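You operate a simulated robot arm through the tools that you are given. There is no shell and no other tool.

The job below is to be done with a simulated robot arm. You get a single attempt, and the scene is never put back.

JOB
Collect both grey sleeves in the black tub at the swing stop.
Fine: swing the stop across so the tub can't ride on; slide the tub up to it; the white sleeve stays.
Where things are to end (x, y in the base frame): black tub within 30 mm of [910, -40].

It is judged by the outcome, as a careful person would: the job done as asked, and still so three seconds after it is handed in. It fails if anything else is knocked over, pushed out of place, dropped, spilled or broken.

ROBOT AND FRAMES
A 7-joint arm with a two-finger parallel gripper, fixed in place. Base frame: the origin is at the foot of the arm, x ahead of it, y to its left, z up; the work surface is at about z = 750. Readings come in mm, degrees, newtons and seconds.
Its first joint turns from -149.0 to 149.0 degrees. Payload 3.5 kg.
The tool frame sits at the grasp point between the pads (the TCP): z along the fingers, y along the line on which they close. The tips reach 23 mm beyond it. Largest opening 94 mm; finger width 38, thickness 10; the body of the gripper, 54 by 96 mm, starts 39 mm behind the TCP.
Orientation is that of the tool frame in the base frame, as a unit quaternion [x, y, z, w]. With the fingers straight down and closing along the base's y, the tool's x points along the base's -x, its y along +y and its z along -z.

CONTROLS
- The arm moves only by the tool arm_command. Its argument "motion" is a list of rows, each an object of numbers (a shift or turn left out is 0, a gripper value left out holds the last): "x", "y", "z": the shift along the base's x, y, z in units of 25 mm (1.0 is 25 mm); "ax", "ay", "az": the turn, a rotation vector about the base's x, y, z in units of 5 degrees (1.0 is 5 degrees); "grip": the closure, from 0 (fully open) to 1 (shut). In form: [{"x": .., "y": .., "z": .., "ax": .., "ay": .., "az": .., "grip": ..}, ...]. A call has 1 to 20 rows; each row shifts and turns the commanded pose from where the row before left it. A call with a number of a shift or a turn outside -1 to 1 is refused whole. Rows are played at 5 a second. More than 50 mm and 8.6 degrees between two rows, or a gripper value outside its range, and nothing of the call is played. A pose out of reach is approached as far as the arm can. The call stops where the force on the tool passes 40 N (or 10 N more than at its start, if that is more) or the arm is blocked; 0.2 s more then pass. The fingers move at their own pace (about 153 mm/s each) and stop on an object; they squeeze with about 39 N. The grip force told is the motor's: it shows also when the fingers shut on nothing. Time passes only in rows, and 0.2 s behind the last, so rows that do not move let the fingers close. It gives the time, the measured TCP pose, the force on the tool (base axes), the opening and the grip force at its end, in the units of the frame above (readings bear some noise), with the torque about the TCP (base axes, N m) and any sound that the robot's microphone picked up.
- Cameras (640 x 400 px; columns grow to the right, rows downward): "scene" is fixed at [401.1, 648, 1375.2]; the picture's right is [-0.69, -0.73, 0.00], its down [-0.36, 0.34, -0.87] and it looks along [0.63, -0.60, -0.49] (base axes); focal length 319 px, centre (320, 200). "wrist" rides on the gripper at [86, 16, -75] in the tool frame; the picture's right is [-0.18, 0.98, 0.00], its down [-0.58, -0.11, -0.81] and it looks along [-0.79, -0.15, 0.59] (tool axes); focal length 243 px, centre (320, 200).
- camera(camera): a new picture of that camera. No time passes.
- pixel_to_xyz(camera, pixels): there is no depth. For up to 12 entries [column, row, z] of the newest picture of that camera ("zoom" is the newest enlarged one), the place [x, y] in the base frame at which the ray of that pixel passes the height z, good to about 3 mm. No time passes.
- zoom(camera, box): a new picture of the part [left, top, right, bottom] of that camera's present view, enlarged. No time passes.
- sign_off(): hands the job in; it is judged then, once.

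Open the gripper and draw the arm clear of the work before you hand the job in, unless the task says otherwise.

The tools are called after "Request:" as name(argument=value, ...) on one line, values as JSON. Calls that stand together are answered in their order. arm_command: Moves the arm, as the interface text tells. Its arguments: {"type":"object","properties":{"motion":{"type":"array","items":{"type":"object","properties":{"x":{"type":"number"},"y":{"type":"number"},"z":{"type":"number"},"ax":{"type":"number"},"ay":{"type":"number"},"az":{"type":"number"},"grip":{"type":"number"}}}}},"required":["motion"]} The other tools are called the same way: camera (camera) takes a picture; pixel_to_xyz (camera, pixels) gives the place at which the rays of pixels pass given heights; zoom (camera, box) takes an enlarged picture of a part of a camera's view; sign_off () hands the job in.

At the start:

```text
time: 0.0
position: [1094.3, -86.2, 1122.0]
tool_rot: [0.0, 1.0, 0.0, 0.0]
contact_force: [-0.5, -0.4, -0.7]
moment: [0.01, 0.0, -0.02]
width: 93.9
gripper_force: 0.1
```

scene: 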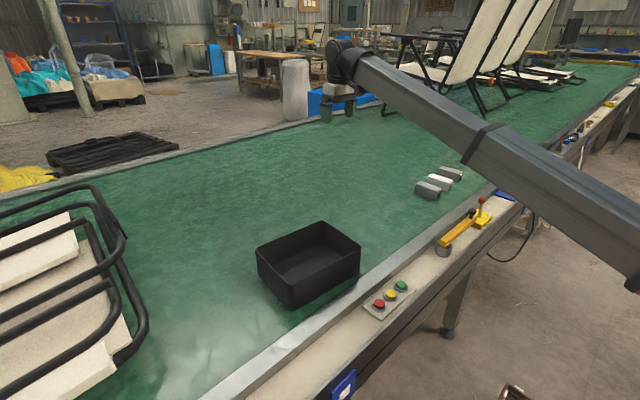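
wrist: 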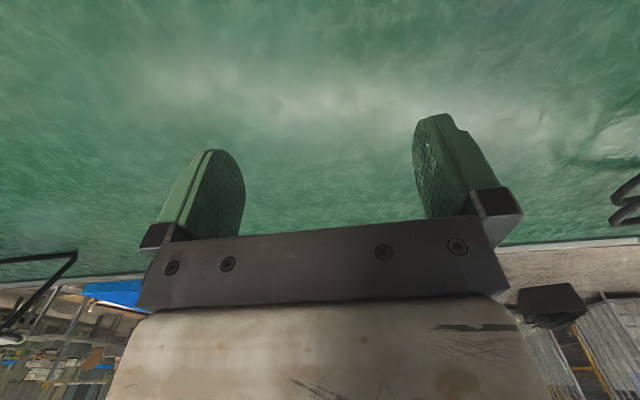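

The scene view shows the black tub near (308,265), the sleeves near (438,183) and the yellow stop near (465,228). I zoom in on these areas to see the details.

Request:
zoom(camera="scene", box=[380, 140, 540, 280])

Request:
zoom(camera="scene", box=[220, 190, 460, 340])

Request:
pixel_to_xyz(camera="scene", pixels=[[257, 257, 830], [293, 307, 750], [360, 280, 750], [322, 221, 830], [427, 190, 770], [439, 182, 770], [451, 174, 770], [446, 240, 800], [483, 205, 800], [445, 253, 770], [490, 222, 770]])

```text
2.86 times, centred on (460, 210) of scene
```

zoom: 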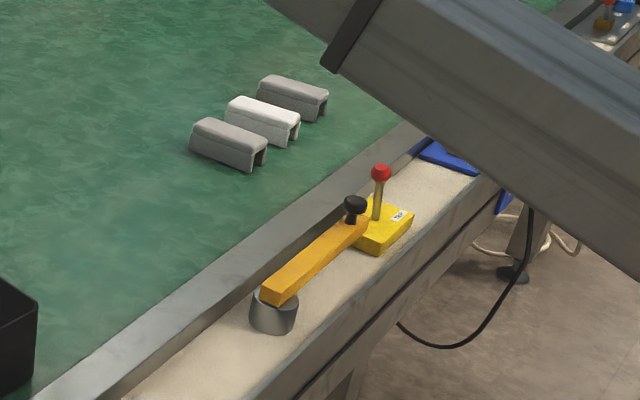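

```text
2.67 times, centred on (340, 265) of scene
```

zoom: 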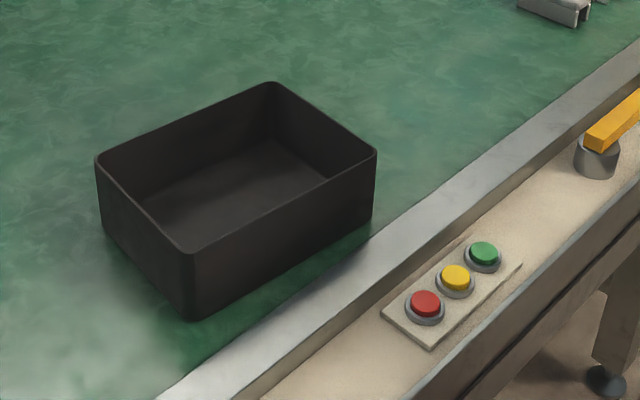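

```text
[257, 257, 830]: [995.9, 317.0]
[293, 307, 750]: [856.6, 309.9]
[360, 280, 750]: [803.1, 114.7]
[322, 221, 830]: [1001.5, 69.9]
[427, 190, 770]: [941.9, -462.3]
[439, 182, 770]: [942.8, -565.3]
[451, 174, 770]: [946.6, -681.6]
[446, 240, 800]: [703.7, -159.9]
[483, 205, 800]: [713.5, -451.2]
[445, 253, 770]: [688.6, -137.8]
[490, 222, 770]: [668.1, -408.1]
```

I zoom in closer on the sleeves around (438,183) and on the stop around (465,228), so I can measure their size and position.

Request:
zoom(camera="scene", box=[400, 155, 480, 205])

Request:
pixel_to_xyz(camera="zoom", pixels=[[320, 200, 750]])

Request:
zoom(camera="scene", box=[424, 190, 504, 260])

```text
8.00 times, centred on (440, 180) of scene
```

zoom: 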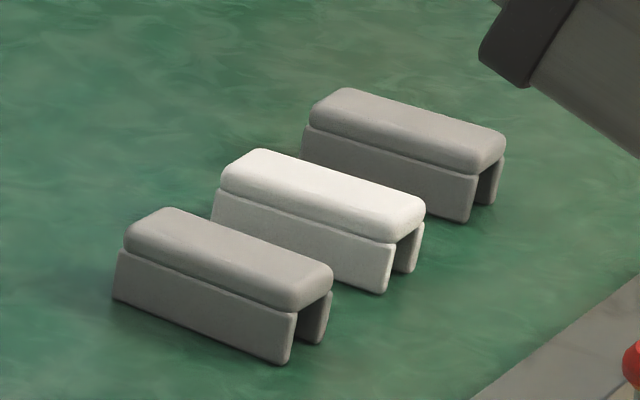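

```text
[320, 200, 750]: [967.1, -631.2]
```

```text
5.71 times, centred on (464, 225) of scene
```

zoom: 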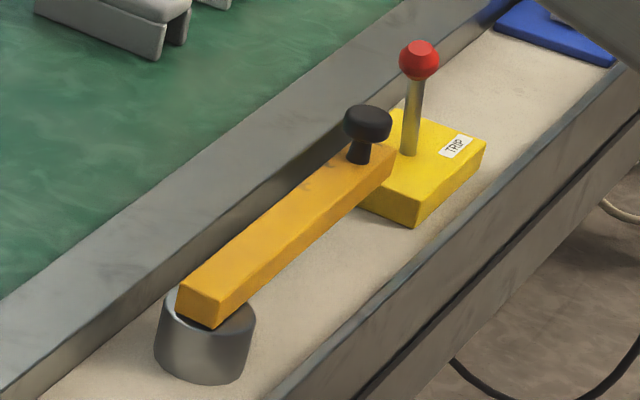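

The stop has a black knob at zoom (367,122) beside a red-ball TRIP lever at (420,60), which I must not touch. I sample these points at several heights.

Request:
pixel_to_xyz(camera="zoom", pixels=[[367, 118, 800], [367, 118, 850], [363, 160, 800], [419, 60, 850], [412, 152, 800], [200, 345, 760], [200, 370, 750], [198, 300, 800], [198, 300, 780], [360, 165, 780], [200, 160, 760], [260, 170, 760]])

Request:
zoom(camera="scene", box=[400, 155, 480, 205])

Request:
pixel_to_xyz(camera="zoom", pixels=[[113, 297, 750], [283, 364, 750], [310, 344, 750], [130, 230, 800], [165, 208, 800], [300, 307, 790], [330, 272, 790], [385, 293, 750], [409, 273, 750], [466, 223, 750], [487, 206, 750], [212, 222, 750]])

```text
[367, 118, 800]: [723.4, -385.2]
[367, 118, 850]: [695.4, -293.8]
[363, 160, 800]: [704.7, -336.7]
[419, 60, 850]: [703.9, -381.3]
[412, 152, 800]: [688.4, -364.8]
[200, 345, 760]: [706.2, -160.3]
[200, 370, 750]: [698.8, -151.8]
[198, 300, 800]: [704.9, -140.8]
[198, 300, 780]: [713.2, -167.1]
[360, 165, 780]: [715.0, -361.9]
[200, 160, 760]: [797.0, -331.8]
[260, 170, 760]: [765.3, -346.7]
```

```text
8.00 times, centred on (440, 180) of scene
```

zoom: 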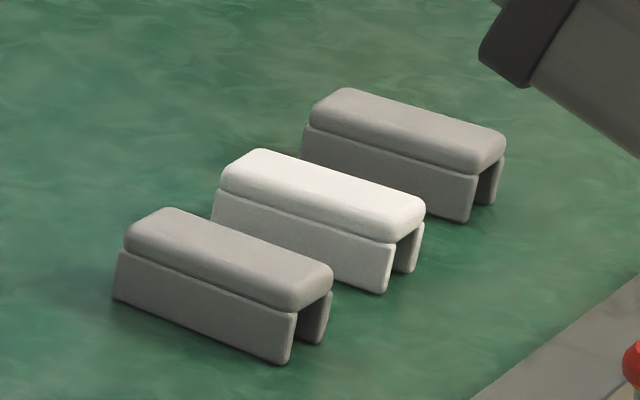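

```text
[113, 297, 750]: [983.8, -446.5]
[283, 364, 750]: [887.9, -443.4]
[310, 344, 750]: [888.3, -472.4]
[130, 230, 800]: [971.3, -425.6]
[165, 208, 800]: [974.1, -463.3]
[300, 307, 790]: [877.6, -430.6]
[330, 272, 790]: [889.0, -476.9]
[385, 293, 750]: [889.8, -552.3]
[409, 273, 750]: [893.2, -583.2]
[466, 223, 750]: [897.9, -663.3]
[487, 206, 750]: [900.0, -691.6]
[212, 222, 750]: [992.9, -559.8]
```

The sleeves run along x: sleeve 1 is centred near (936,-462), the white one near (940,-572) and the far grey one near (947,-681). I move the hand back over the stop area so the wrist camera can view the stop and TRIP lever.

Request:
arm_command(motion=[{"x": -1, "y": -0.2}, {"x": -1, "y": -0.2}, {"x": -1, "y": -0.2}, {"x": -1, "y": -0.2}, {"x": -1, "y": -0.2}, {"x": -1, "y": -0.2}, {"x": -1, "y": -0.2}, {"x": -1, "y": -0.2}, {"x": -1, "y": -0.2}, {"x": -1, "y": -0.2}, {"x": -1, "y": -0.2}, {"x": -1, "y": -0.2}, {"x": -1, "y": -0.2}, {"x": -1, "y": -0.2}, {"x": -1, "y": -0.2}, {"x": -1, "y": -0.2, "z": -0.5}, {"x": -1, "y": -0.2, "z": -0.5}, {"x": -1, "y": -0.2, "z": -0.5}, {"x": -1, "y": -0.2, "z": -0.5}, {"x": -0.5, "y": -0.2, "z": -0.5}])

Request:
camera(camera="wrist")

Request:
camera(camera="scene")

```text
time: 1.6
position: [921.7, -122.3, 1119.9]
tool_rot: [0.003, 1.0, -0.001, 0.005]
contact_force: [4.4, -2.2, -10.8]
moment: [-0.1, -0.61, 0.07]
width: 93.9
gripper_force: 0.1
stopped in row 8: the force on the tool passed its limit at 47 N (the readings are from after the stop); the commanded pose is now the measured one
```

```text
taken
```

wrist: 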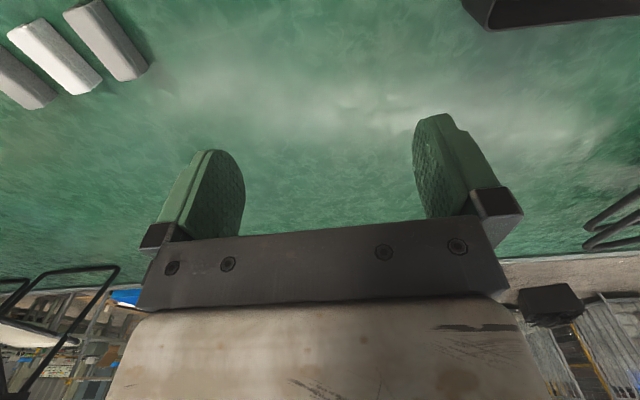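

```text
taken
```

scene: 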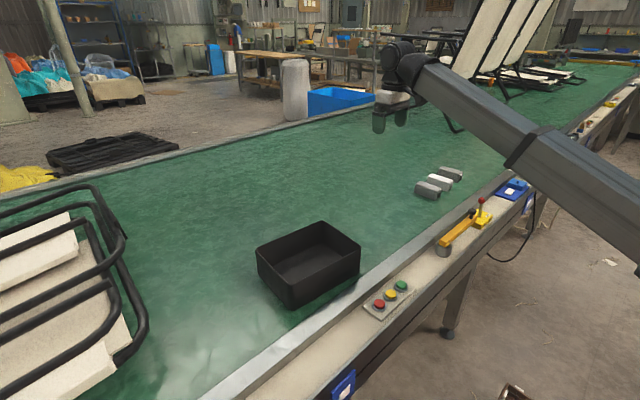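

Nothing is near the hand, so that stop was inertial load from a fast start. I continue back with gentler, ramped rows.

Request:
arm_command(motion=[{"x": -0.2}, {"x": -0.4, "y": -0.1}, {"x": -0.6, "y": -0.3}, {"x": -0.7, "y": -0.3}, {"x": -0.7, "y": -0.3}, {"x": -0.7, "y": -0.3}, {"x": -0.7, "y": -0.3}, {"x": -0.7, "y": -0.3}, {"x": -0.7, "y": -0.3}, {"x": -0.7, "y": -0.3}, {"x": -0.7, "y": -0.3}, {"x": -0.7, "y": -0.3}, {"x": -0.7, "y": -0.3}, {"x": -0.7, "y": -0.3}, {"x": -0.7, "y": -0.3}, {"x": -0.7, "y": -0.3}, {"x": -0.7, "y": -0.3}, {"x": -0.6, "y": -0.3}, {"x": -0.4, "y": -0.2}, {"x": -0.2}])

Request:
camera(camera="wrist")

```text
time: 2.3
position: [904.5, -125.7, 1120.2]
tool_rot: [0.006, 1.0, -0.001, 0.006]
contact_force: [6.1, -1.9, -11.6]
moment: [-0.16, -0.64, 0.04]
width: 94.0
gripper_force: 0.0
stopped in row 3: the force on the tool passed its limit at 45 N (the readings are from after the stop); the commanded pose is now the measured one
```

```text
taken
```

wrist: 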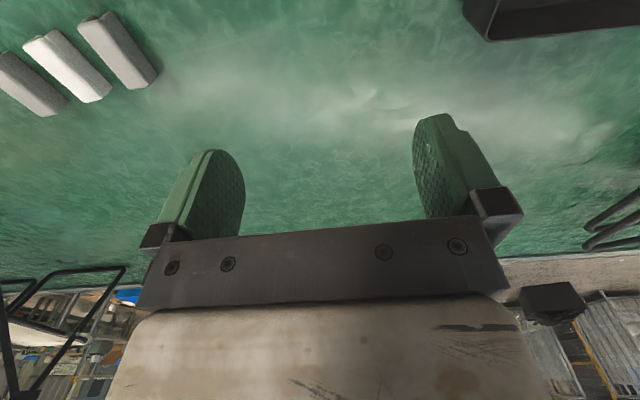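

The force stays at about 12 N with nothing near the fingers. I zoom in on the wrist in the scene view to see whether the hand is touching the arm itself.

Request:
zoom(camera="scene", box=[350, 20, 510, 150])

Request:
arm_command(motion=[{}, {}])

```text
3.08 times, centred on (430, 85) of scene
```

zoom: 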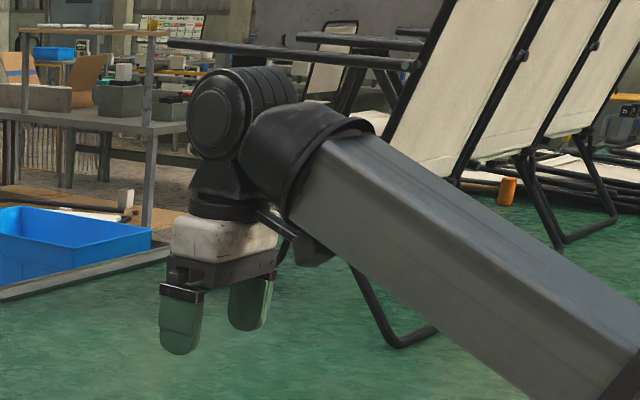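

```text
time: 2.9
position: [904.4, -125.5, 1121.4]
tool_rot: [0.006, 1.0, -0.001, 0.007]
contact_force: [8.4, -0.7, -19.7]
moment: [-0.41, -1.12, -0.12]
width: 94.2
gripper_force: 0.1
```

The zoom shows the camera bracket on the back of the hand touching the forearm. I move out again, then turn the hand about z so the camera faces away from the forearm.

Request:
arm_command(motion=[{"x": 0.3}, {"x": 0.6}, {"x": 0.8}, {"x": 0.8}, {"x": 0.8}, {"x": 0.5}, {"az": 0.5}, {"az": 1}, {"az": 1}, {"az": 1}, {"az": 1}, {"az": 1}, {"az": 1}, {"az": 1}, {"az": 1}, {"az": 1}, {"az": 1}, {"az": 1}, {"az": 1}, {"az": 1}])

```text
time: 7.1
position: [999.2, -125.6, 1121.0]
tool_rot: [-0.552, 0.834, 0.003, 0.006]
contact_force: [-0.6, -0.7, 0.2]
moment: [0.04, 0.03, 0.02]
width: 94.1
gripper_force: 0.0
```

The force is back to zero and the turn runs freely (67° so far). I continue toward 180°.

Request:
arm_command(motion=[{"az": 1}, {"az": 1}, {"az": 1}, {"az": 1}, {"az": 1}, {"az": 1}, {"az": 1}, {"az": 1}, {"az": 1}, {"az": 1}, {"az": 1}, {"az": 1}, {"az": 1}, {"az": 1}, {"az": 1}, {"az": 1}, {"az": 1}, {"az": 1}, {"az": 1}, {"az": 1}])

Request:
camera(camera="wrist")

```text
time: 11.3
position: [1000.5, -120.1, 1121.3]
tool_rot: [0.993, -0.12, -0.006, -0.003]
contact_force: [0.1, 0.2, 0.5]
moment: [0.03, 0.03, 0.03]
width: 93.7
gripper_force: 0.0
out of reach, approached as far as the arm can: row 20
```

```text
taken
```

wrist: 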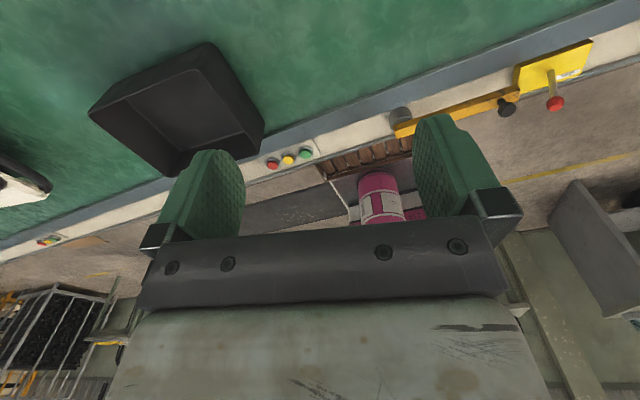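

The hand is now turned 166°, with the camera facing the base. The wrist view shows the tub at (180,110), the stop's knob at (507,108) and the TRIP ball at (556,103), so I zoom in here to triangulate heights.

Request:
zoom(camera="wrist", box=[370, 20, 610, 150])

Request:
pixel_to_xyz(camera="wrist", pixels=[[507, 108, 800], [507, 108, 830], [507, 108, 850], [556, 103, 830], [556, 103, 860], [556, 103, 890]])

Request:
zoom(camera="scene", box=[424, 190, 504, 260])

Request:
pixel_to_xyz(camera="zoom", pixels=[[367, 122, 800], [367, 122, 830], [367, 122, 850], [419, 60, 830], [419, 60, 860], [419, 60, 890]])

```text
2.67 times, centred on (490, 85) of wrist
```

zoom: 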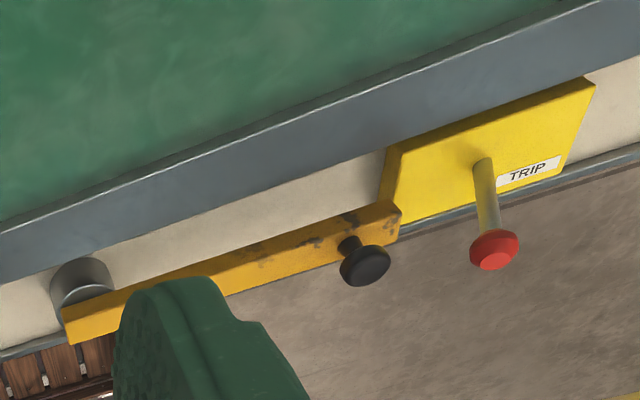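

```text
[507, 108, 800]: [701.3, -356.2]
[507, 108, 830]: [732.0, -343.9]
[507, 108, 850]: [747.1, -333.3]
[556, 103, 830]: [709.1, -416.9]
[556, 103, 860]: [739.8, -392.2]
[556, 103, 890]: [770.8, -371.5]
```

```text
5.71 times, centred on (464, 225) of scene
```

zoom: 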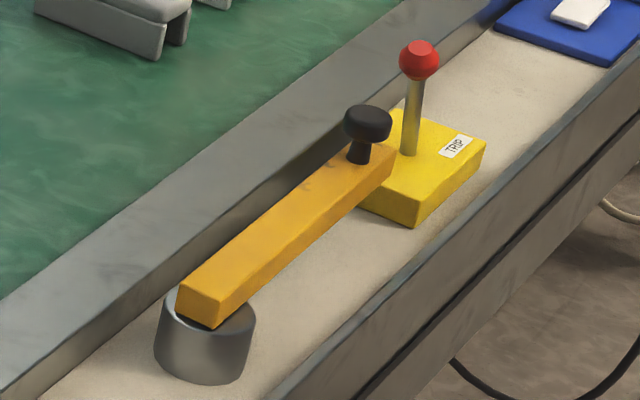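

```text
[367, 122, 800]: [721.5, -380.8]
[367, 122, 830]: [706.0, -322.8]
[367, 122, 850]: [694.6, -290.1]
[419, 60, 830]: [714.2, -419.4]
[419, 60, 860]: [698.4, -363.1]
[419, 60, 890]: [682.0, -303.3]
```

Triangulating both views puts the knob at about (715,-354,814) and the TRIP ball at about (712,-413,833). I move toward a point above the knob with the hand turned to about 120°, which keeps the camera clear of the forearm and the TRIP lever.

Request:
arm_command(motion=[{"x": -0.2, "y": -0.2, "az": -0.5}, {"x": -0.4, "y": -0.4, "z": -0.2, "az": -0.5}, {"x": -0.6, "y": -0.5, "z": -0.3, "az": -0.5}, {"x": -0.6, "y": -0.5, "z": -0.3, "az": -0.5}, {"x": -0.6, "y": -0.5, "z": -0.3, "az": -0.5}, {"x": -0.6, "y": -0.5, "z": -0.3, "az": -0.5}, {"x": -0.6, "y": -0.5, "z": -0.3, "az": -0.5}, {"x": -0.6, "y": -0.5, "z": -0.3, "az": -0.5}, {"x": -0.6, "y": -0.5, "z": -0.3, "az": -0.5}, {"x": -0.6, "y": -0.5, "z": -0.3, "az": -0.5}, {"x": -0.6, "y": -0.5, "z": -0.3, "az": -0.5}, {"x": -0.6, "y": -0.5, "z": -0.3, "az": -0.5}, {"x": -0.6, "y": -0.5, "z": -0.3, "az": -0.5}, {"x": -0.6, "y": -0.5, "z": -0.3, "az": -0.5}, {"x": -0.6, "y": -0.5, "z": -0.3, "az": -0.5}, {"x": -0.6, "y": -0.5, "z": -0.3, "az": -0.5}, {"x": -0.6, "y": -0.5, "z": -0.3, "az": -0.5}, {"x": -0.4, "y": -0.4, "z": -0.2, "az": -0.5}, {"x": -0.2, "y": -0.2}])

Request:
camera(camera="wrist")

Request:
camera(camera="scene")

```text
time: 15.3
position: [745.3, -337.2, 998.2]
tool_rot: [0.874, -0.486, -0.005, -0.004]
contact_force: [0.6, -1.0, -0.1]
moment: [-0.02, 0.01, 0.01]
width: 94.2
gripper_force: 0.1
```

```text
taken
```

wrist: 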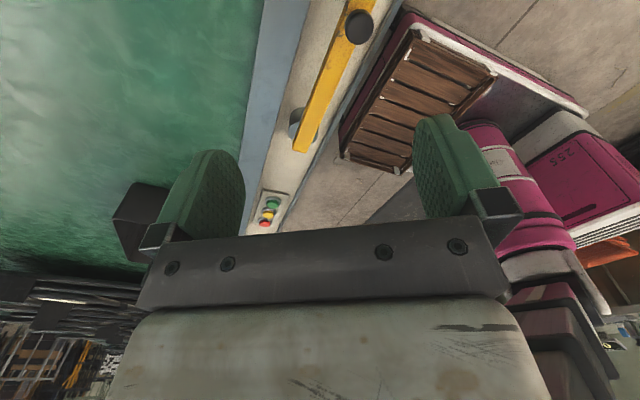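

```text
taken
```

scene: 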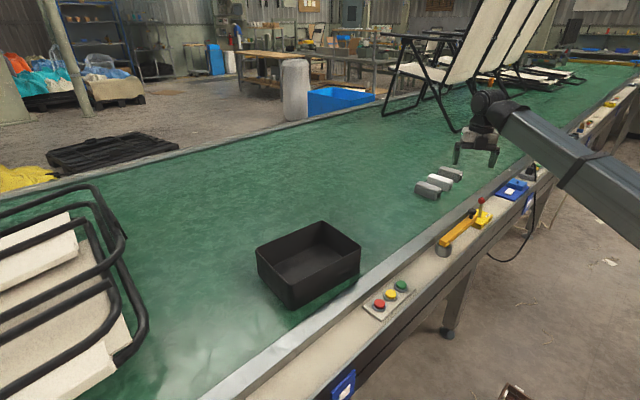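

The wrist view now looks down the bar, with the knob at (359,27) and the post at (297,130). I zoom in and triangulate the bar height and pivot.

Request:
zoom(camera="wrist", box=[230, 0, 430, 160])

Request:
pixel_to_xyz(camera="wrist", pixels=[[359, 27, 800], [359, 27, 815], [359, 27, 825], [300, 148, 780], [300, 148, 800], [318, 120, 780], [318, 120, 800], [295, 130, 770]])

```text
2.50 times, centred on (330, 80) of wrist
```

zoom: 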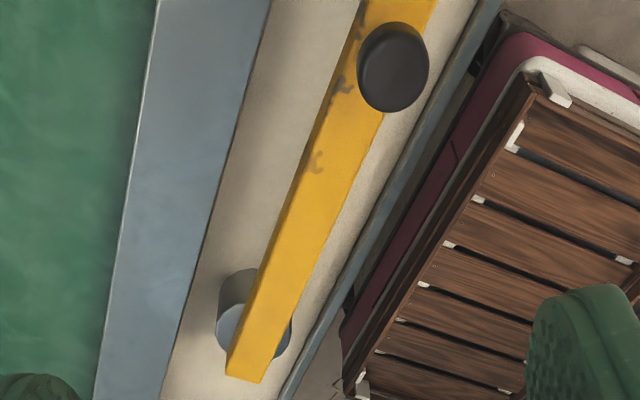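

```text
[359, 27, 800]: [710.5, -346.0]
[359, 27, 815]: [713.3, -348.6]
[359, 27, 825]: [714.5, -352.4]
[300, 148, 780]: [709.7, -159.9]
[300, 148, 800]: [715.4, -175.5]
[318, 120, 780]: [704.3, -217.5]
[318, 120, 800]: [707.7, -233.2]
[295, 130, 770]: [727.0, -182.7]
```

The knob agrees at about (714,-351,815). I check the post's top centre from both views and the bar's end corners to get the bar height and pivot.

Request:
pixel_to_xyz(camera="wrist", pixels=[[303.6, 134, 760], [303.6, 134, 780], [303.6, 134, 800], [308, 153, 780], [308, 153, 800], [294, 149, 780], [294, 149, 800], [349, 0, 800], [373, 0, 800]])

Request:
pixel_to_xyz(camera="scene", pixels=[[444.6, 245.7, 760], [444.6, 245.7, 780], [444.6, 245.7, 800], [446.3, 242.5, 780], [446.3, 242.5, 800], [439, 240.8, 780], [439, 240.8, 800], [476.5, 218, 800], [476.5, 218, 780]])

```text
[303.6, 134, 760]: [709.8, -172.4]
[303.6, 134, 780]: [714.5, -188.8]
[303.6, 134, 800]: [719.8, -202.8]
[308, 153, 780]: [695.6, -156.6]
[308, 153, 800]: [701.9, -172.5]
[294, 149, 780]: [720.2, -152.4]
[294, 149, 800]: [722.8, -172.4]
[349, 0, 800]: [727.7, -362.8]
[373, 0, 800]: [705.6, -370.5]
```

```text
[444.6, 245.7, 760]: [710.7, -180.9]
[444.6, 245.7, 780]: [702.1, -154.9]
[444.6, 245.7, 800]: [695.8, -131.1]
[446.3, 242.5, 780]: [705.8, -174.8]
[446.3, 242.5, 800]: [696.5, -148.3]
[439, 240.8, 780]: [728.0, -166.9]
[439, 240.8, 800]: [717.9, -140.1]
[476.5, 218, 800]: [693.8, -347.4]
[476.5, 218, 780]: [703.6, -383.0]
```

The bar top is at about z=788, the pivot near (711,-175) and the swing radius about 176 mm. I go above the knob with the fingers part closed and come down to z≈870, still above the ball height.

Request:
arm_command(motion=[{"x": -0.3, "y": -0.2, "grip": 0.35}, {"x": -0.5, "y": -0.2, "z": -0.2}, {"x": -0.45, "y": -0.15, "z": -0.5}, {"z": -0.7}, {"z": -0.7}, {"z": -0.7}, {"z": -0.7}, {"z": -0.7}, {"z": -0.5}, {"z": -0.3}, {"z": -0.1}])

Request:
zoom(camera="scene", box=[414, 150, 534, 260])

Request:
camera(camera="wrist")

```text
time: 17.7
position: [714.8, -350.6, 870.0]
tool_rot: [0.874, -0.486, -0.005, -0.005]
contact_force: [-0.9, 0.1, -0.6]
moment: [0.0, -0.03, 0.02]
width: 61.2
gripper_force: 0.0
```

```text
3.64 times, centred on (474, 205) of scene
```

zoom: 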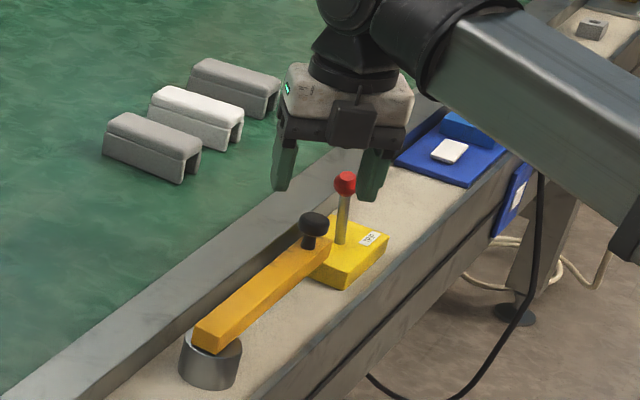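

```text
taken
```

wrist: 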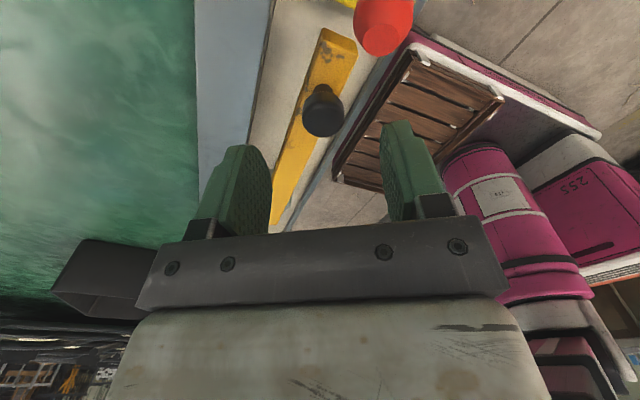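

The knob at wrist (322,110) lies centred between the fingertips, and the TRIP ball is clear of both fingers. I lower to z≈818 and close on the knob.

Request:
arm_command(motion=[{"z": -0.3}, {"z": -0.4}, {"z": -0.4}, {"z": -0.4}, {"z": -0.4}, {"z": -0.15}, {}, {"grip": 0.5}, {"grip": 0.7}, {"grip": 0.8}, {"grip": 0.9}, {}])

Request:
zoom(camera="scene", box=[414, 150, 534, 260])

Request:
camera(camera="wrist")

```text
time: 20.3
position: [714.3, -351.2, 818.6]
tool_rot: [0.874, -0.487, -0.005, -0.004]
contact_force: [0.0, -4.6, -1.0]
moment: [-0.39, -0.14, -0.09]
width: 25.3
gripper_force: 44.7
```

```text
3.64 times, centred on (474, 205) of scene
```

zoom: 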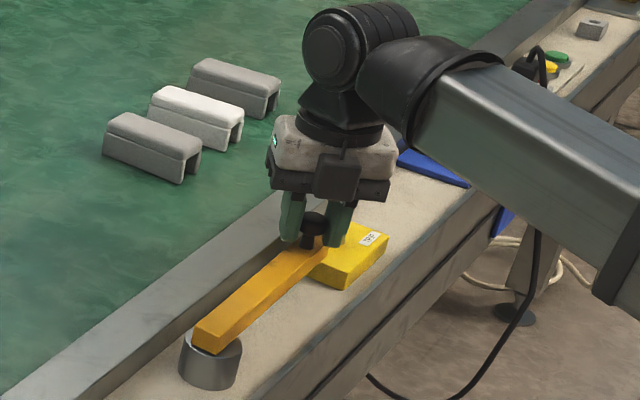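

```text
taken
```

wrist: 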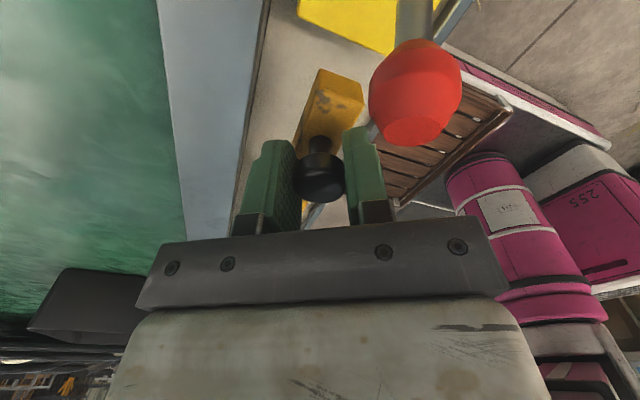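

The knob is held firmly at 25 mm width, and the ball is untouched. I start swinging it along an arc about the pivot, the first 30°.

Request:
arm_command(motion=[{"x": 0.306, "y": 0.02}, {"x": 0.306, "y": 0.02, "az": 0.4}, {"x": 0.304, "y": 0.044}, {"x": 0.304, "y": 0.044, "az": 0.4}, {"x": 0.298, "y": 0.072}, {"x": 0.298, "y": 0.072, "az": 0.4}, {"x": 0.292, "y": 0.098}, {"x": 0.292, "y": 0.098, "az": 0.4}, {"x": 0.282, "y": 0.122}, {"x": 0.282, "y": 0.122, "az": 0.4}, {"x": 0.268, "y": 0.146}, {"x": 0.268, "y": 0.146, "az": 0.4}])

Request:
zoom(camera="scene", box=[414, 150, 534, 260])

```text
time: 22.9
position: [800.7, -324.6, 818.5]
tool_rot: [0.92, -0.392, -0.005, -0.003]
contact_force: [-1.2, 0.6, 2.3]
moment: [-0.31, -0.09, 0.05]
width: 25.2
gripper_force: 45.4
```

```text
3.64 times, centred on (474, 205) of scene
```

zoom: 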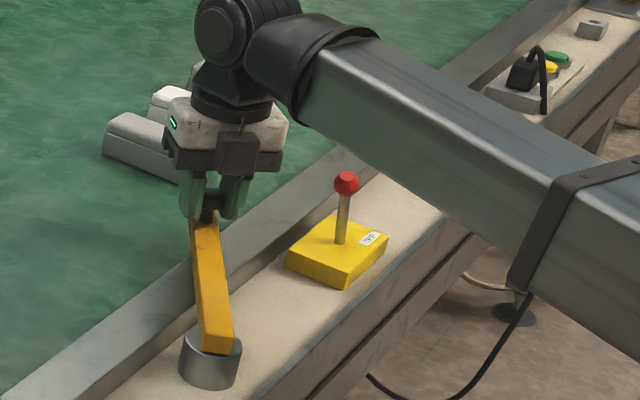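

The bar is swinging freely (under 3 N), and the TRIP lever is left behind untouched. I continue along the arc.

Request:
arm_command(motion=[{"x": 0.258, "y": 0.17}, {"x": 0.258, "y": 0.17, "az": 0.4}, {"x": 0.24, "y": 0.192}, {"x": 0.24, "y": 0.192, "az": 0.4}, {"x": 0.222, "y": 0.21}, {"x": 0.222, "y": 0.21, "az": 0.4}, {"x": 0.204, "y": 0.23}, {"x": 0.204, "y": 0.23, "az": 0.4}, {"x": 0.182, "y": 0.248}, {"x": 0.182, "y": 0.248, "az": 0.4}, {"x": 0.16, "y": 0.262}, {"x": 0.16, "y": 0.262, "az": 0.4}, {"x": 0.138, "y": 0.274}, {"x": 0.138, "y": 0.274}, {"x": 0.112, "y": 0.286}, {"x": 0.112, "y": 0.286}, {"x": 0.088, "y": 0.294}, {"x": 0.088, "y": 0.294}])

Request:
camera(camera="scene")

```text
time: 26.7
position: [881.1, -218.6, 819.3]
tool_rot: [0.956, -0.294, -0.006, -0.003]
contact_force: [-2.3, -1.9, -1.8]
moment: [-0.13, -0.13, 0.26]
width: 25.5
gripper_force: 45.0
```

```text
taken
```

scene: 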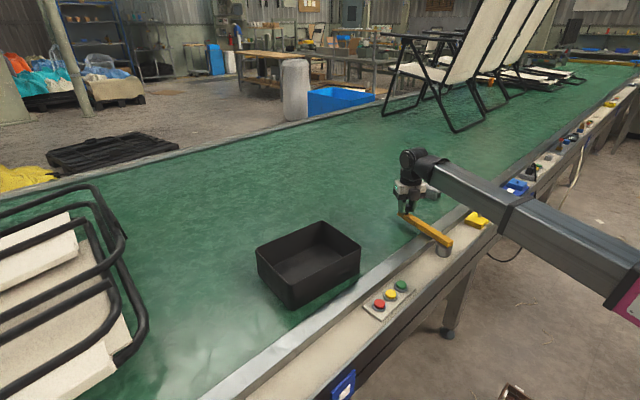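

The bar is about 76° round with force still low. I do the last stretch slowly, feeling for the end stop.

Request:
arm_command(motion=[{"x": 0.06, "y": 0.3}, {"x": 0.06, "y": 0.3}, {"x": 0.036, "y": 0.3}, {"x": 0.036, "y": 0.3}, {"x": 0.01, "y": 0.25}, {"x": 0.006, "y": 0.25}, {}])

Request:
zoom(camera="scene", box=[360, 140, 500, 270])

```text
time: 28.2
position: [886.1, -183.1, 819.3]
tool_rot: [0.955, -0.297, -0.005, 0.004]
contact_force: [-1.0, -18.8, 1.1]
moment: [0.48, 0.59, 0.13]
width: 25.2
gripper_force: 44.8
stopped in row 7: the force on the tool passed its limit at 42 N (the readings are from after the stop); the commanded pose is now the measured one
```

```text
3.08 times, centred on (430, 205) of scene
```

zoom: 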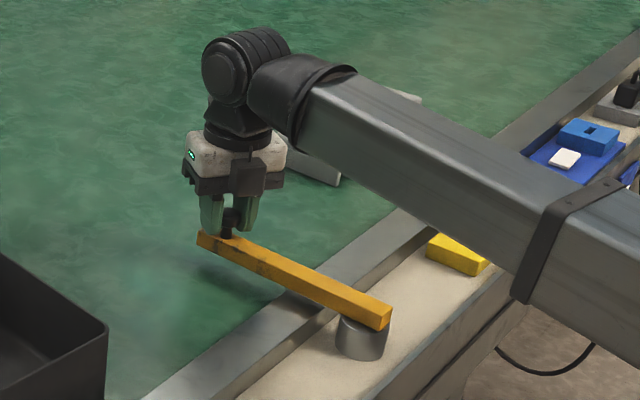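

The bar hit its end stop (force along -y, knob at about (886,-183)), so the stop is across. I release the knob and lift straight up.

Request:
arm_command(motion=[{"y": -0.05}, {"grip": 0.6}, {"grip": 0.35}, {}, {"z": 0.3}, {"z": 0.6}, {"z": 0.8}, {"z": 0.8}, {"z": 0.8}, {"z": 0.8}, {"z": 0.8}, {"z": 0.8}, {"z": 0.6}, {"z": 0.3}])

Request:
camera(camera="wrist")

Request:
camera(camera="scene")

```text
time: 31.2
position: [887.7, -180.7, 985.5]
tool_rot: [0.955, -0.295, -0.005, 0.001]
contact_force: [0.1, 0.3, -0.3]
moment: [0.01, 0.01, 0.01]
width: 60.9
gripper_force: 0.1
```

```text
taken
```

wrist: 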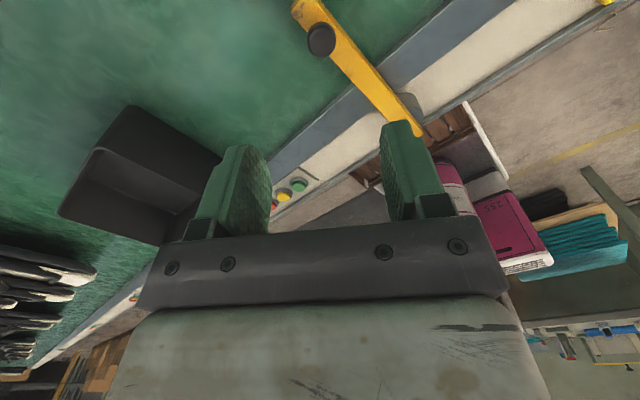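

```text
taken
```

scene: 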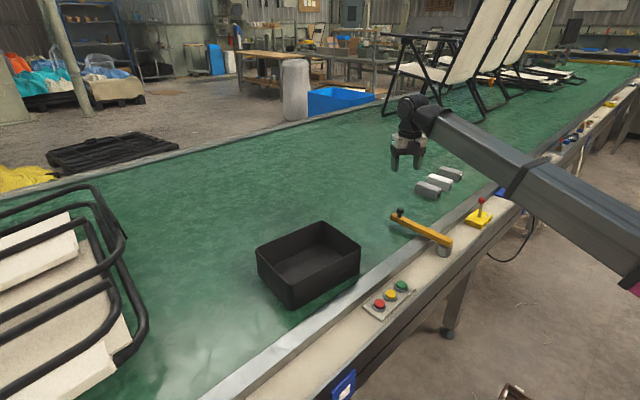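

The stop stays across the belt with the TRIP lever upright. Next I measure the tub's rim and base corners in the scene view.

Request:
pixel_to_xyz(camera="scene", pixels=[[291.3, 309.3, 750], [359.5, 269.9, 750], [292, 284.5, 810], [292, 284.5, 830], [256.4, 248.9, 830], [321.3, 221.1, 830], [361, 247, 830], [256.4, 248.9, 820], [321.3, 221.1, 820], [361, 247, 820], [292, 284.5, 820]])

Request:
zoom(camera="scene", box=[240, 200, 380, 320])

```text
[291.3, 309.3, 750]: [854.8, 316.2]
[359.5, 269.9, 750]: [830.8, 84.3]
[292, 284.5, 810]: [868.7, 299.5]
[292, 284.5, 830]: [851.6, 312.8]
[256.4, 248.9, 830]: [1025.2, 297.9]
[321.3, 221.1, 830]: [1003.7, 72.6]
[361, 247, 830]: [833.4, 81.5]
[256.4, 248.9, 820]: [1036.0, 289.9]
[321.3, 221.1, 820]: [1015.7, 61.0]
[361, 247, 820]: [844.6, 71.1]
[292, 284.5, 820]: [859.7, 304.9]
```

```text
3.33 times, centred on (310, 260) of scene
```

zoom: 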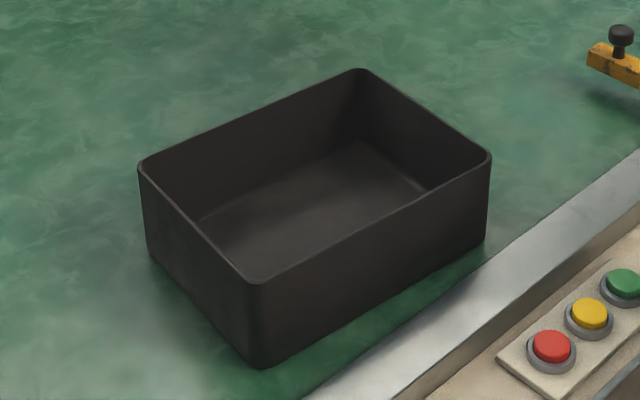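

The tub rim is at about z=830, centred near (928,191) and turned about -4.7°, roughly 174 × 232 mm. I move over toward its +y wall centre, near (938,305), staying high.

Request:
arm_command(motion=[{"y": 0.3, "grip": 0}, {"y": 0.6, "x": 0.1}, {"y": 0.8, "x": 0.1}, {"y": 0.8, "x": 0.1, "az": 0.2}, {"y": 0.8, "x": 0.1, "az": 0.3}, {"y": 0.8, "x": 0.1, "az": 0.3}, {"y": 0.8, "x": 0.1, "az": 0.3}, {"y": 0.8, "x": 0.1, "az": 0.3}, {"y": 0.8, "x": 0.1, "az": 0.3}, {"y": 0.8, "x": 0.1, "az": 0.3}, {"y": 0.8, "x": 0.1, "az": 0.3}, {"y": 0.8, "x": 0.1, "az": 0.3}, {"y": 0.8, "x": 0.1, "az": 0.3}, {"y": 0.8, "x": 0.1, "az": 0.3}, {"y": 0.8, "x": 0.1, "az": 0.3}, {"y": 0.8, "x": 0.1, "az": 0.3}, {"y": 0.8, "x": 0.1, "az": 0.3}, {"y": 0.8, "x": 0.1, "az": 0.3}, {"y": 0.8, "x": 0.1, "az": 0.3}, {"y": 0.8, "x": 0.1, "az": 0.3}])

Request:
arm_command(motion=[{"y": 0.8, "x": 0.05, "az": 0.3}, {"y": 0.8, "az": 0.3}, {"y": 0.8, "az": 0.3}, {"y": 0.8, "az": 0.1}, {"y": 0.5}, {"y": 0.3}])

Request:
camera(camera="scene")

Request:
camera(camera="wrist")

```text
time: 35.4
position: [933.9, 201.0, 985.6]
tool_rot: [0.997, -0.083, -0.004, 0.003]
contact_force: [0.2, -0.3, 0.8]
moment: [0.01, -0.01, -0.02]
width: 94.1
gripper_force: 0.0
```

```text
time: 36.8
position: [934.9, 302.5, 984.4]
tool_rot: [0.999, -0.038, -0.004, 0.003]
contact_force: [-0.4, 0.3, 0.3]
moment: [0.0, 0.0, 0.01]
width: 93.9
gripper_force: 0.0
```

```text
taken
```

scene: 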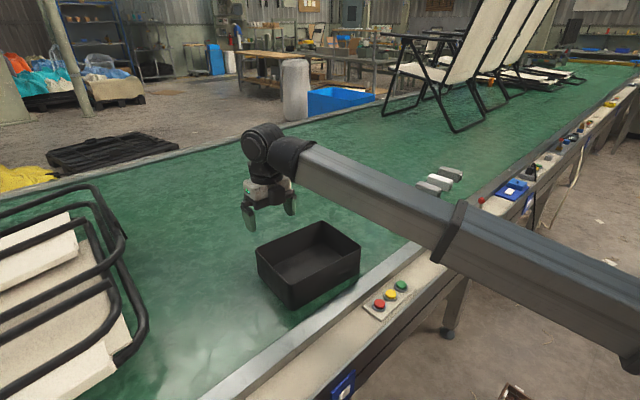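

```text
taken
```

wrist: 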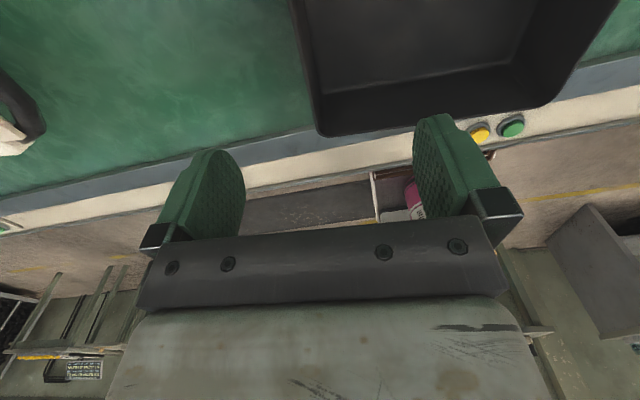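

Yaw is about 175.6°, aligned to the tub. In the wrist view the +y wall's rim runs from (320,133) to (292,0), so I verify its position.

Request:
zoom(camera="wrist", box=[240, 0, 440, 150])

Request:
pixel_to_xyz(camera="wrist", pixels=[[320, 135, 830], [307, 70, 830], [294, 5, 830], [552, 105, 830]])

```text
2.67 times, centred on (340, 75) of wrist
```

zoom: 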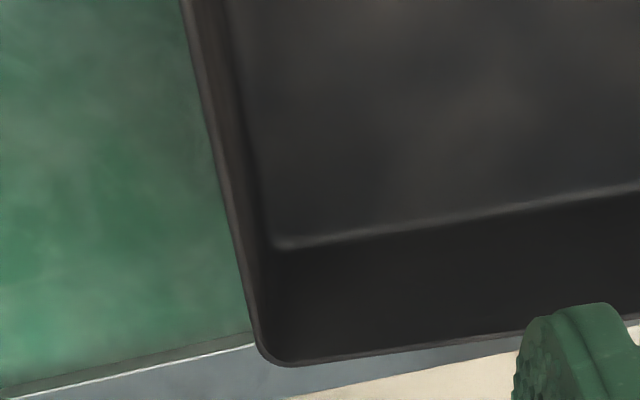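

```text
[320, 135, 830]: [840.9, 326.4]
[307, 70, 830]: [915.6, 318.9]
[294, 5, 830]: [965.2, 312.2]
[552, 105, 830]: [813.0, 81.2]
```

The two views disagree by about 13 mm at z=830, so the rim is probably a little higher. I compare them at 840 and 850.

Request:
pixel_to_xyz(camera="wrist", pixels=[[317, 130, 830], [317, 130, 840], [317, 130, 850], [303.5, 70, 840], [303.5, 70, 850], [554, 100, 840], [554, 100, 850]])

Request:
pixel_to_xyz(camera="scene", pixels=[[292, 284.5, 840], [292, 284.5, 850], [256.4, 248.9, 840], [256.4, 248.9, 850], [321.3, 221.1, 840], [361, 247, 840], [361, 247, 850]])

```text
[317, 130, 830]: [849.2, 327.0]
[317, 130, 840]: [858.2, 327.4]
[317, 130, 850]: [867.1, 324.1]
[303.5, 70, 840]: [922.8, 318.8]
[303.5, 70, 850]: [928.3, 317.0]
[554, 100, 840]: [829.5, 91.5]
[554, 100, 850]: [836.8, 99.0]
```

```text
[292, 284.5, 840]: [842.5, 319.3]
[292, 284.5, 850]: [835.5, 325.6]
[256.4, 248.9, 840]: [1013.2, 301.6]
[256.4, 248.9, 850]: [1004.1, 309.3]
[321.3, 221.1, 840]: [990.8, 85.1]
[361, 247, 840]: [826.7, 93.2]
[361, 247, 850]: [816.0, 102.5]
```

Both views agree on a rim height of about z=840, with the tub centre near (918,199), so the +y wall is around y=314. I descend straddling that wall to z≈828.

Request:
arm_command(motion=[{"x": -0.14, "y": 0.23, "z": -0.3}, {"x": -0.14, "y": 0.23, "z": -0.5}, {"z": -0.7}, {"z": -0.7}, {"z": -0.7}, {"z": -0.7}, {"z": -0.7}, {"z": -0.7}, {"z": -0.5}, {"z": -0.4}, {"z": -0.3}, {}])

Request:
zoom(camera="scene", box=[220, 160, 380, 310])

Request:
camera(camera="wrist")

```text
time: 39.4
position: [928.2, 313.6, 829.1]
tool_rot: [0.999, -0.038, -0.003, 0.003]
contact_force: [0.6, 1.0, -0.1]
moment: [-0.01, -0.01, 0.01]
width: 94.0
gripper_force: 0.0
```

```text
2.67 times, centred on (300, 235) of scene
```

zoom: 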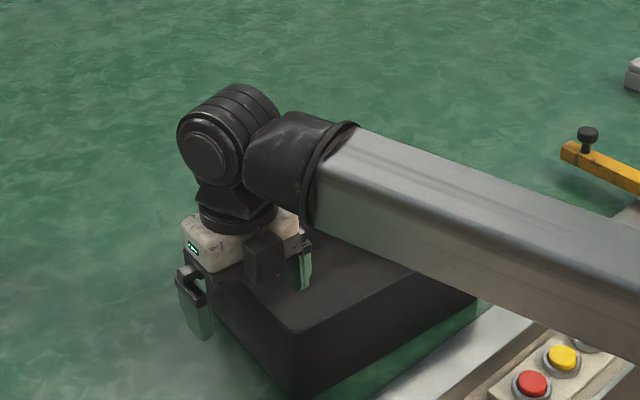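

```text
taken
```

wrist: 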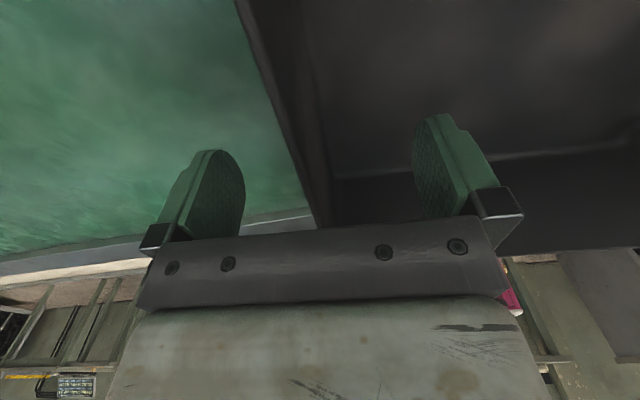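

The wall sits between the fingers, with one finger inside the tub. I close on it.

Request:
arm_command(motion=[{"grip": 0.3}, {"grip": 0.5}, {"grip": 0.7}, {"grip": 0.85}, {"grip": 1}, {}, {}])

Request:
zoom(camera="scene", box=[220, 160, 380, 310])

```text
time: 41.0
position: [929.2, 313.8, 829.3]
tool_rot: [0.999, -0.039, -0.005, 0.003]
contact_force: [-0.8, 1.1, 0.4]
moment: [0.64, 0.06, -0.12]
width: 3.7
gripper_force: 39.1
```

```text
2.67 times, centred on (300, 235) of scene
```

zoom: 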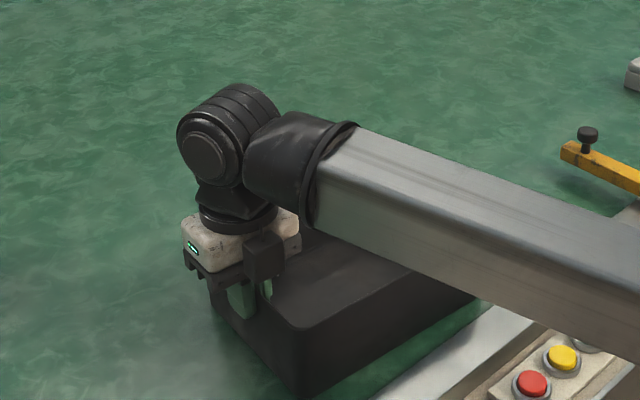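

The wall is held (3.7 mm thick). I slide the tub along -y toward the stop, easing it slightly toward x=910 and straightening it a little.

Request:
arm_command(motion=[{"y": -0.15}, {"y": -0.3}, {"y": -0.45, "x": -0.03}, {"y": -0.5, "x": -0.03}, {"y": -0.5, "x": -0.03}, {"y": -0.5, "x": -0.03}, {"y": -0.5, "x": -0.03}, {"y": -0.5, "x": -0.03}, {"y": -0.5, "x": -0.03}, {"y": -0.5, "x": -0.03}, {"y": -0.5, "x": -0.03}, {"y": -0.5, "x": -0.03}, {"y": -0.5, "x": -0.03}, {"y": -0.5, "x": -0.03}, {"y": -0.5, "x": -0.03}, {"y": -0.4, "x": -0.03}, {"y": -0.3, "x": -0.03}, {"y": -0.2}])

Request:
camera(camera="scene")

Request:
camera(camera="wrist")

```text
time: 44.8
position: [916.5, 117.8, 830.1]
tool_rot: [0.999, -0.039, -0.004, 0.003]
contact_force: [-0.6, 0.4, 0.4]
moment: [0.59, -0.11, -0.05]
width: 3.9
gripper_force: 38.8
```

```text
taken
```

scene: 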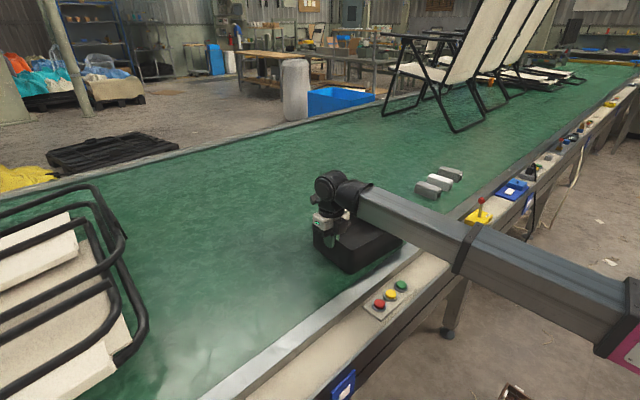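

```text
taken
```

wrist: 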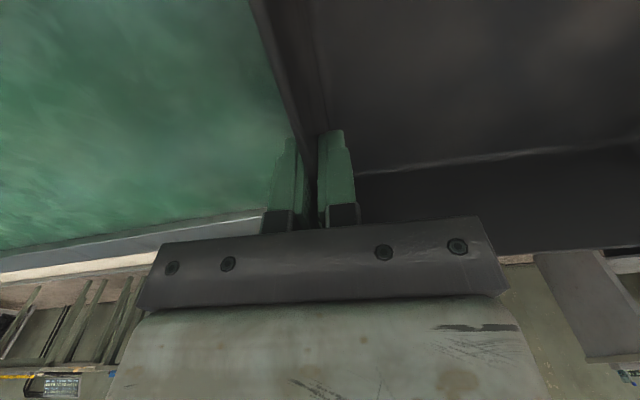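

The tub has moved 196 mm smoothly. I straighten it by 2° and approach the stop more slowly, since the bar swings easily and should only be touched gently.

Request:
arm_command(motion=[{"y": -0.15, "az": 0.1}, {"y": -0.2, "az": 0.1}, {"y": -0.2, "az": 0.1}, {"y": -0.2, "az": 0.1}, {"y": -0.2}, {"y": -0.2}, {"y": -0.2}, {"y": -0.1}, {}])

Request:
zoom(camera="scene", box=[300, 160, 480, 290])

Request:
zoom(camera="wrist", box=[320, 0, 640, 200])

```text
time: 46.8
position: [917.5, 82.2, 828.9]
tool_rot: [1.0, -0.024, -0.005, 0.004]
contact_force: [0.0, -1.0, -0.3]
moment: [0.59, -0.02, 0.03]
width: 3.8
gripper_force: 38.8
```

```text
3.08 times, centred on (390, 225) of scene
```

zoom: 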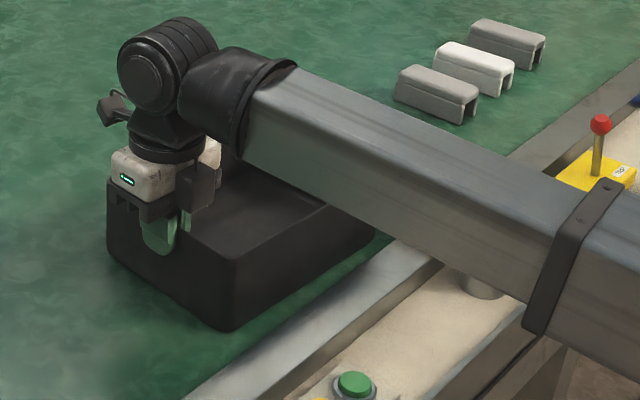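

```text
2.00 times, centred on (480, 100) of wrist
```

zoom: 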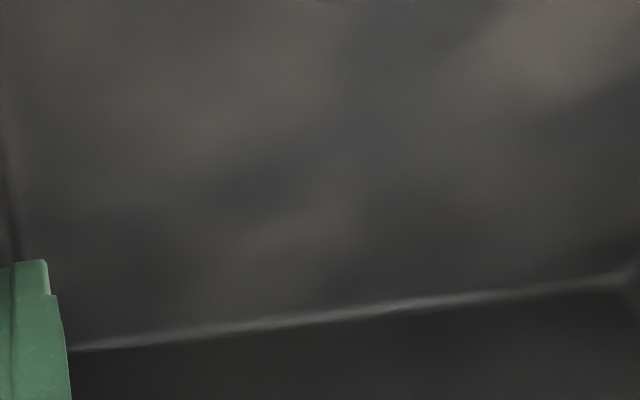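

The arm hides the bar from view, but about 20 mm should remain. I creep forward and watch the y force.

Request:
arm_command(motion=[{"y": -0.1}, {"y": -0.1}, {"y": -0.1}, {"y": -0.1}])

Request:
arm_command(motion=[{"y": -0.08}, {"y": -0.08}])

```text
time: 47.8
position: [916.4, 76.0, 830.6]
tool_rot: [1.0, -0.027, -0.003, 0.003]
contact_force: [-0.5, 0.2, -0.1]
moment: [0.71, 0.24, -0.08]
width: 3.9
gripper_force: 38.9
out of reach, approached as far as the arm can: row 4
```

```text
time: 48.4
position: [916.3, 75.2, 829.8]
tool_rot: [1.0, -0.026, -0.003, 0.004]
contact_force: [0.2, -0.3, -0.5]
moment: [0.61, 0.04, -0.01]
width: 3.8
gripper_force: 38.5
out of reach, approached as far as the arm can: row 2
```

The wrist is at its turn limit here rather than blocked. I turn back by 2° while continuing to creep.

Request:
arm_command(motion=[{"az": -0.2}, {"az": -0.2}, {}])

```text
time: 49.2
position: [915.7, 75.7, 829.3]
tool_rot: [0.999, -0.04, -0.005, 0.003]
contact_force: [-0.4, 0.1, 0.1]
moment: [0.56, 0.01, 0.0]
width: 3.6
gripper_force: 38.5
```

The pose tracks again at y≈75.7. I creep on in small steps.

Request:
arm_command(motion=[{"y": -0.1}, {"y": -0.1}, {"y": -0.1}])

Request:
arm_command(motion=[{"y": -0.08}, {"y": -0.08}])

```text
time: 50.0
position: [915.7, 67.2, 829.8]
tool_rot: [0.999, -0.039, -0.005, 0.003]
contact_force: [0.1, 1.3, -0.6]
moment: [0.59, -0.06, 0.07]
width: 4.0
gripper_force: 39.1
```

```text
time: 50.6
position: [916.0, 64.0, 828.6]
tool_rot: [0.999, -0.039, -0.005, 0.002]
contact_force: [0.7, 1.6, -0.5]
moment: [0.62, -0.06, 0.17]
width: 3.8
gripper_force: 39.2
```

The y force is about 1.6 N with a slight z moment, so contact may be starting. I move 2 mm more and check.

Request:
arm_command(motion=[{"y": -0.08}])

Request:
arm_command(motion=[{"y": -0.08}])

```text
time: 51.0
position: [916.4, 60.6, 830.0]
tool_rot: [0.999, -0.039, -0.004, 0.004]
contact_force: [-0.2, 1.2, 0.3]
moment: [0.63, -0.14, 0.03]
width: 3.7
gripper_force: 38.7
```

```text
time: 51.4
position: [915.8, 58.9, 829.9]
tool_rot: [0.999, -0.038, -0.004, 0.004]
contact_force: [0.2, 3.1, -0.3]
moment: [0.68, -0.09, -0.03]
width: 3.7
gripper_force: 38.7
```

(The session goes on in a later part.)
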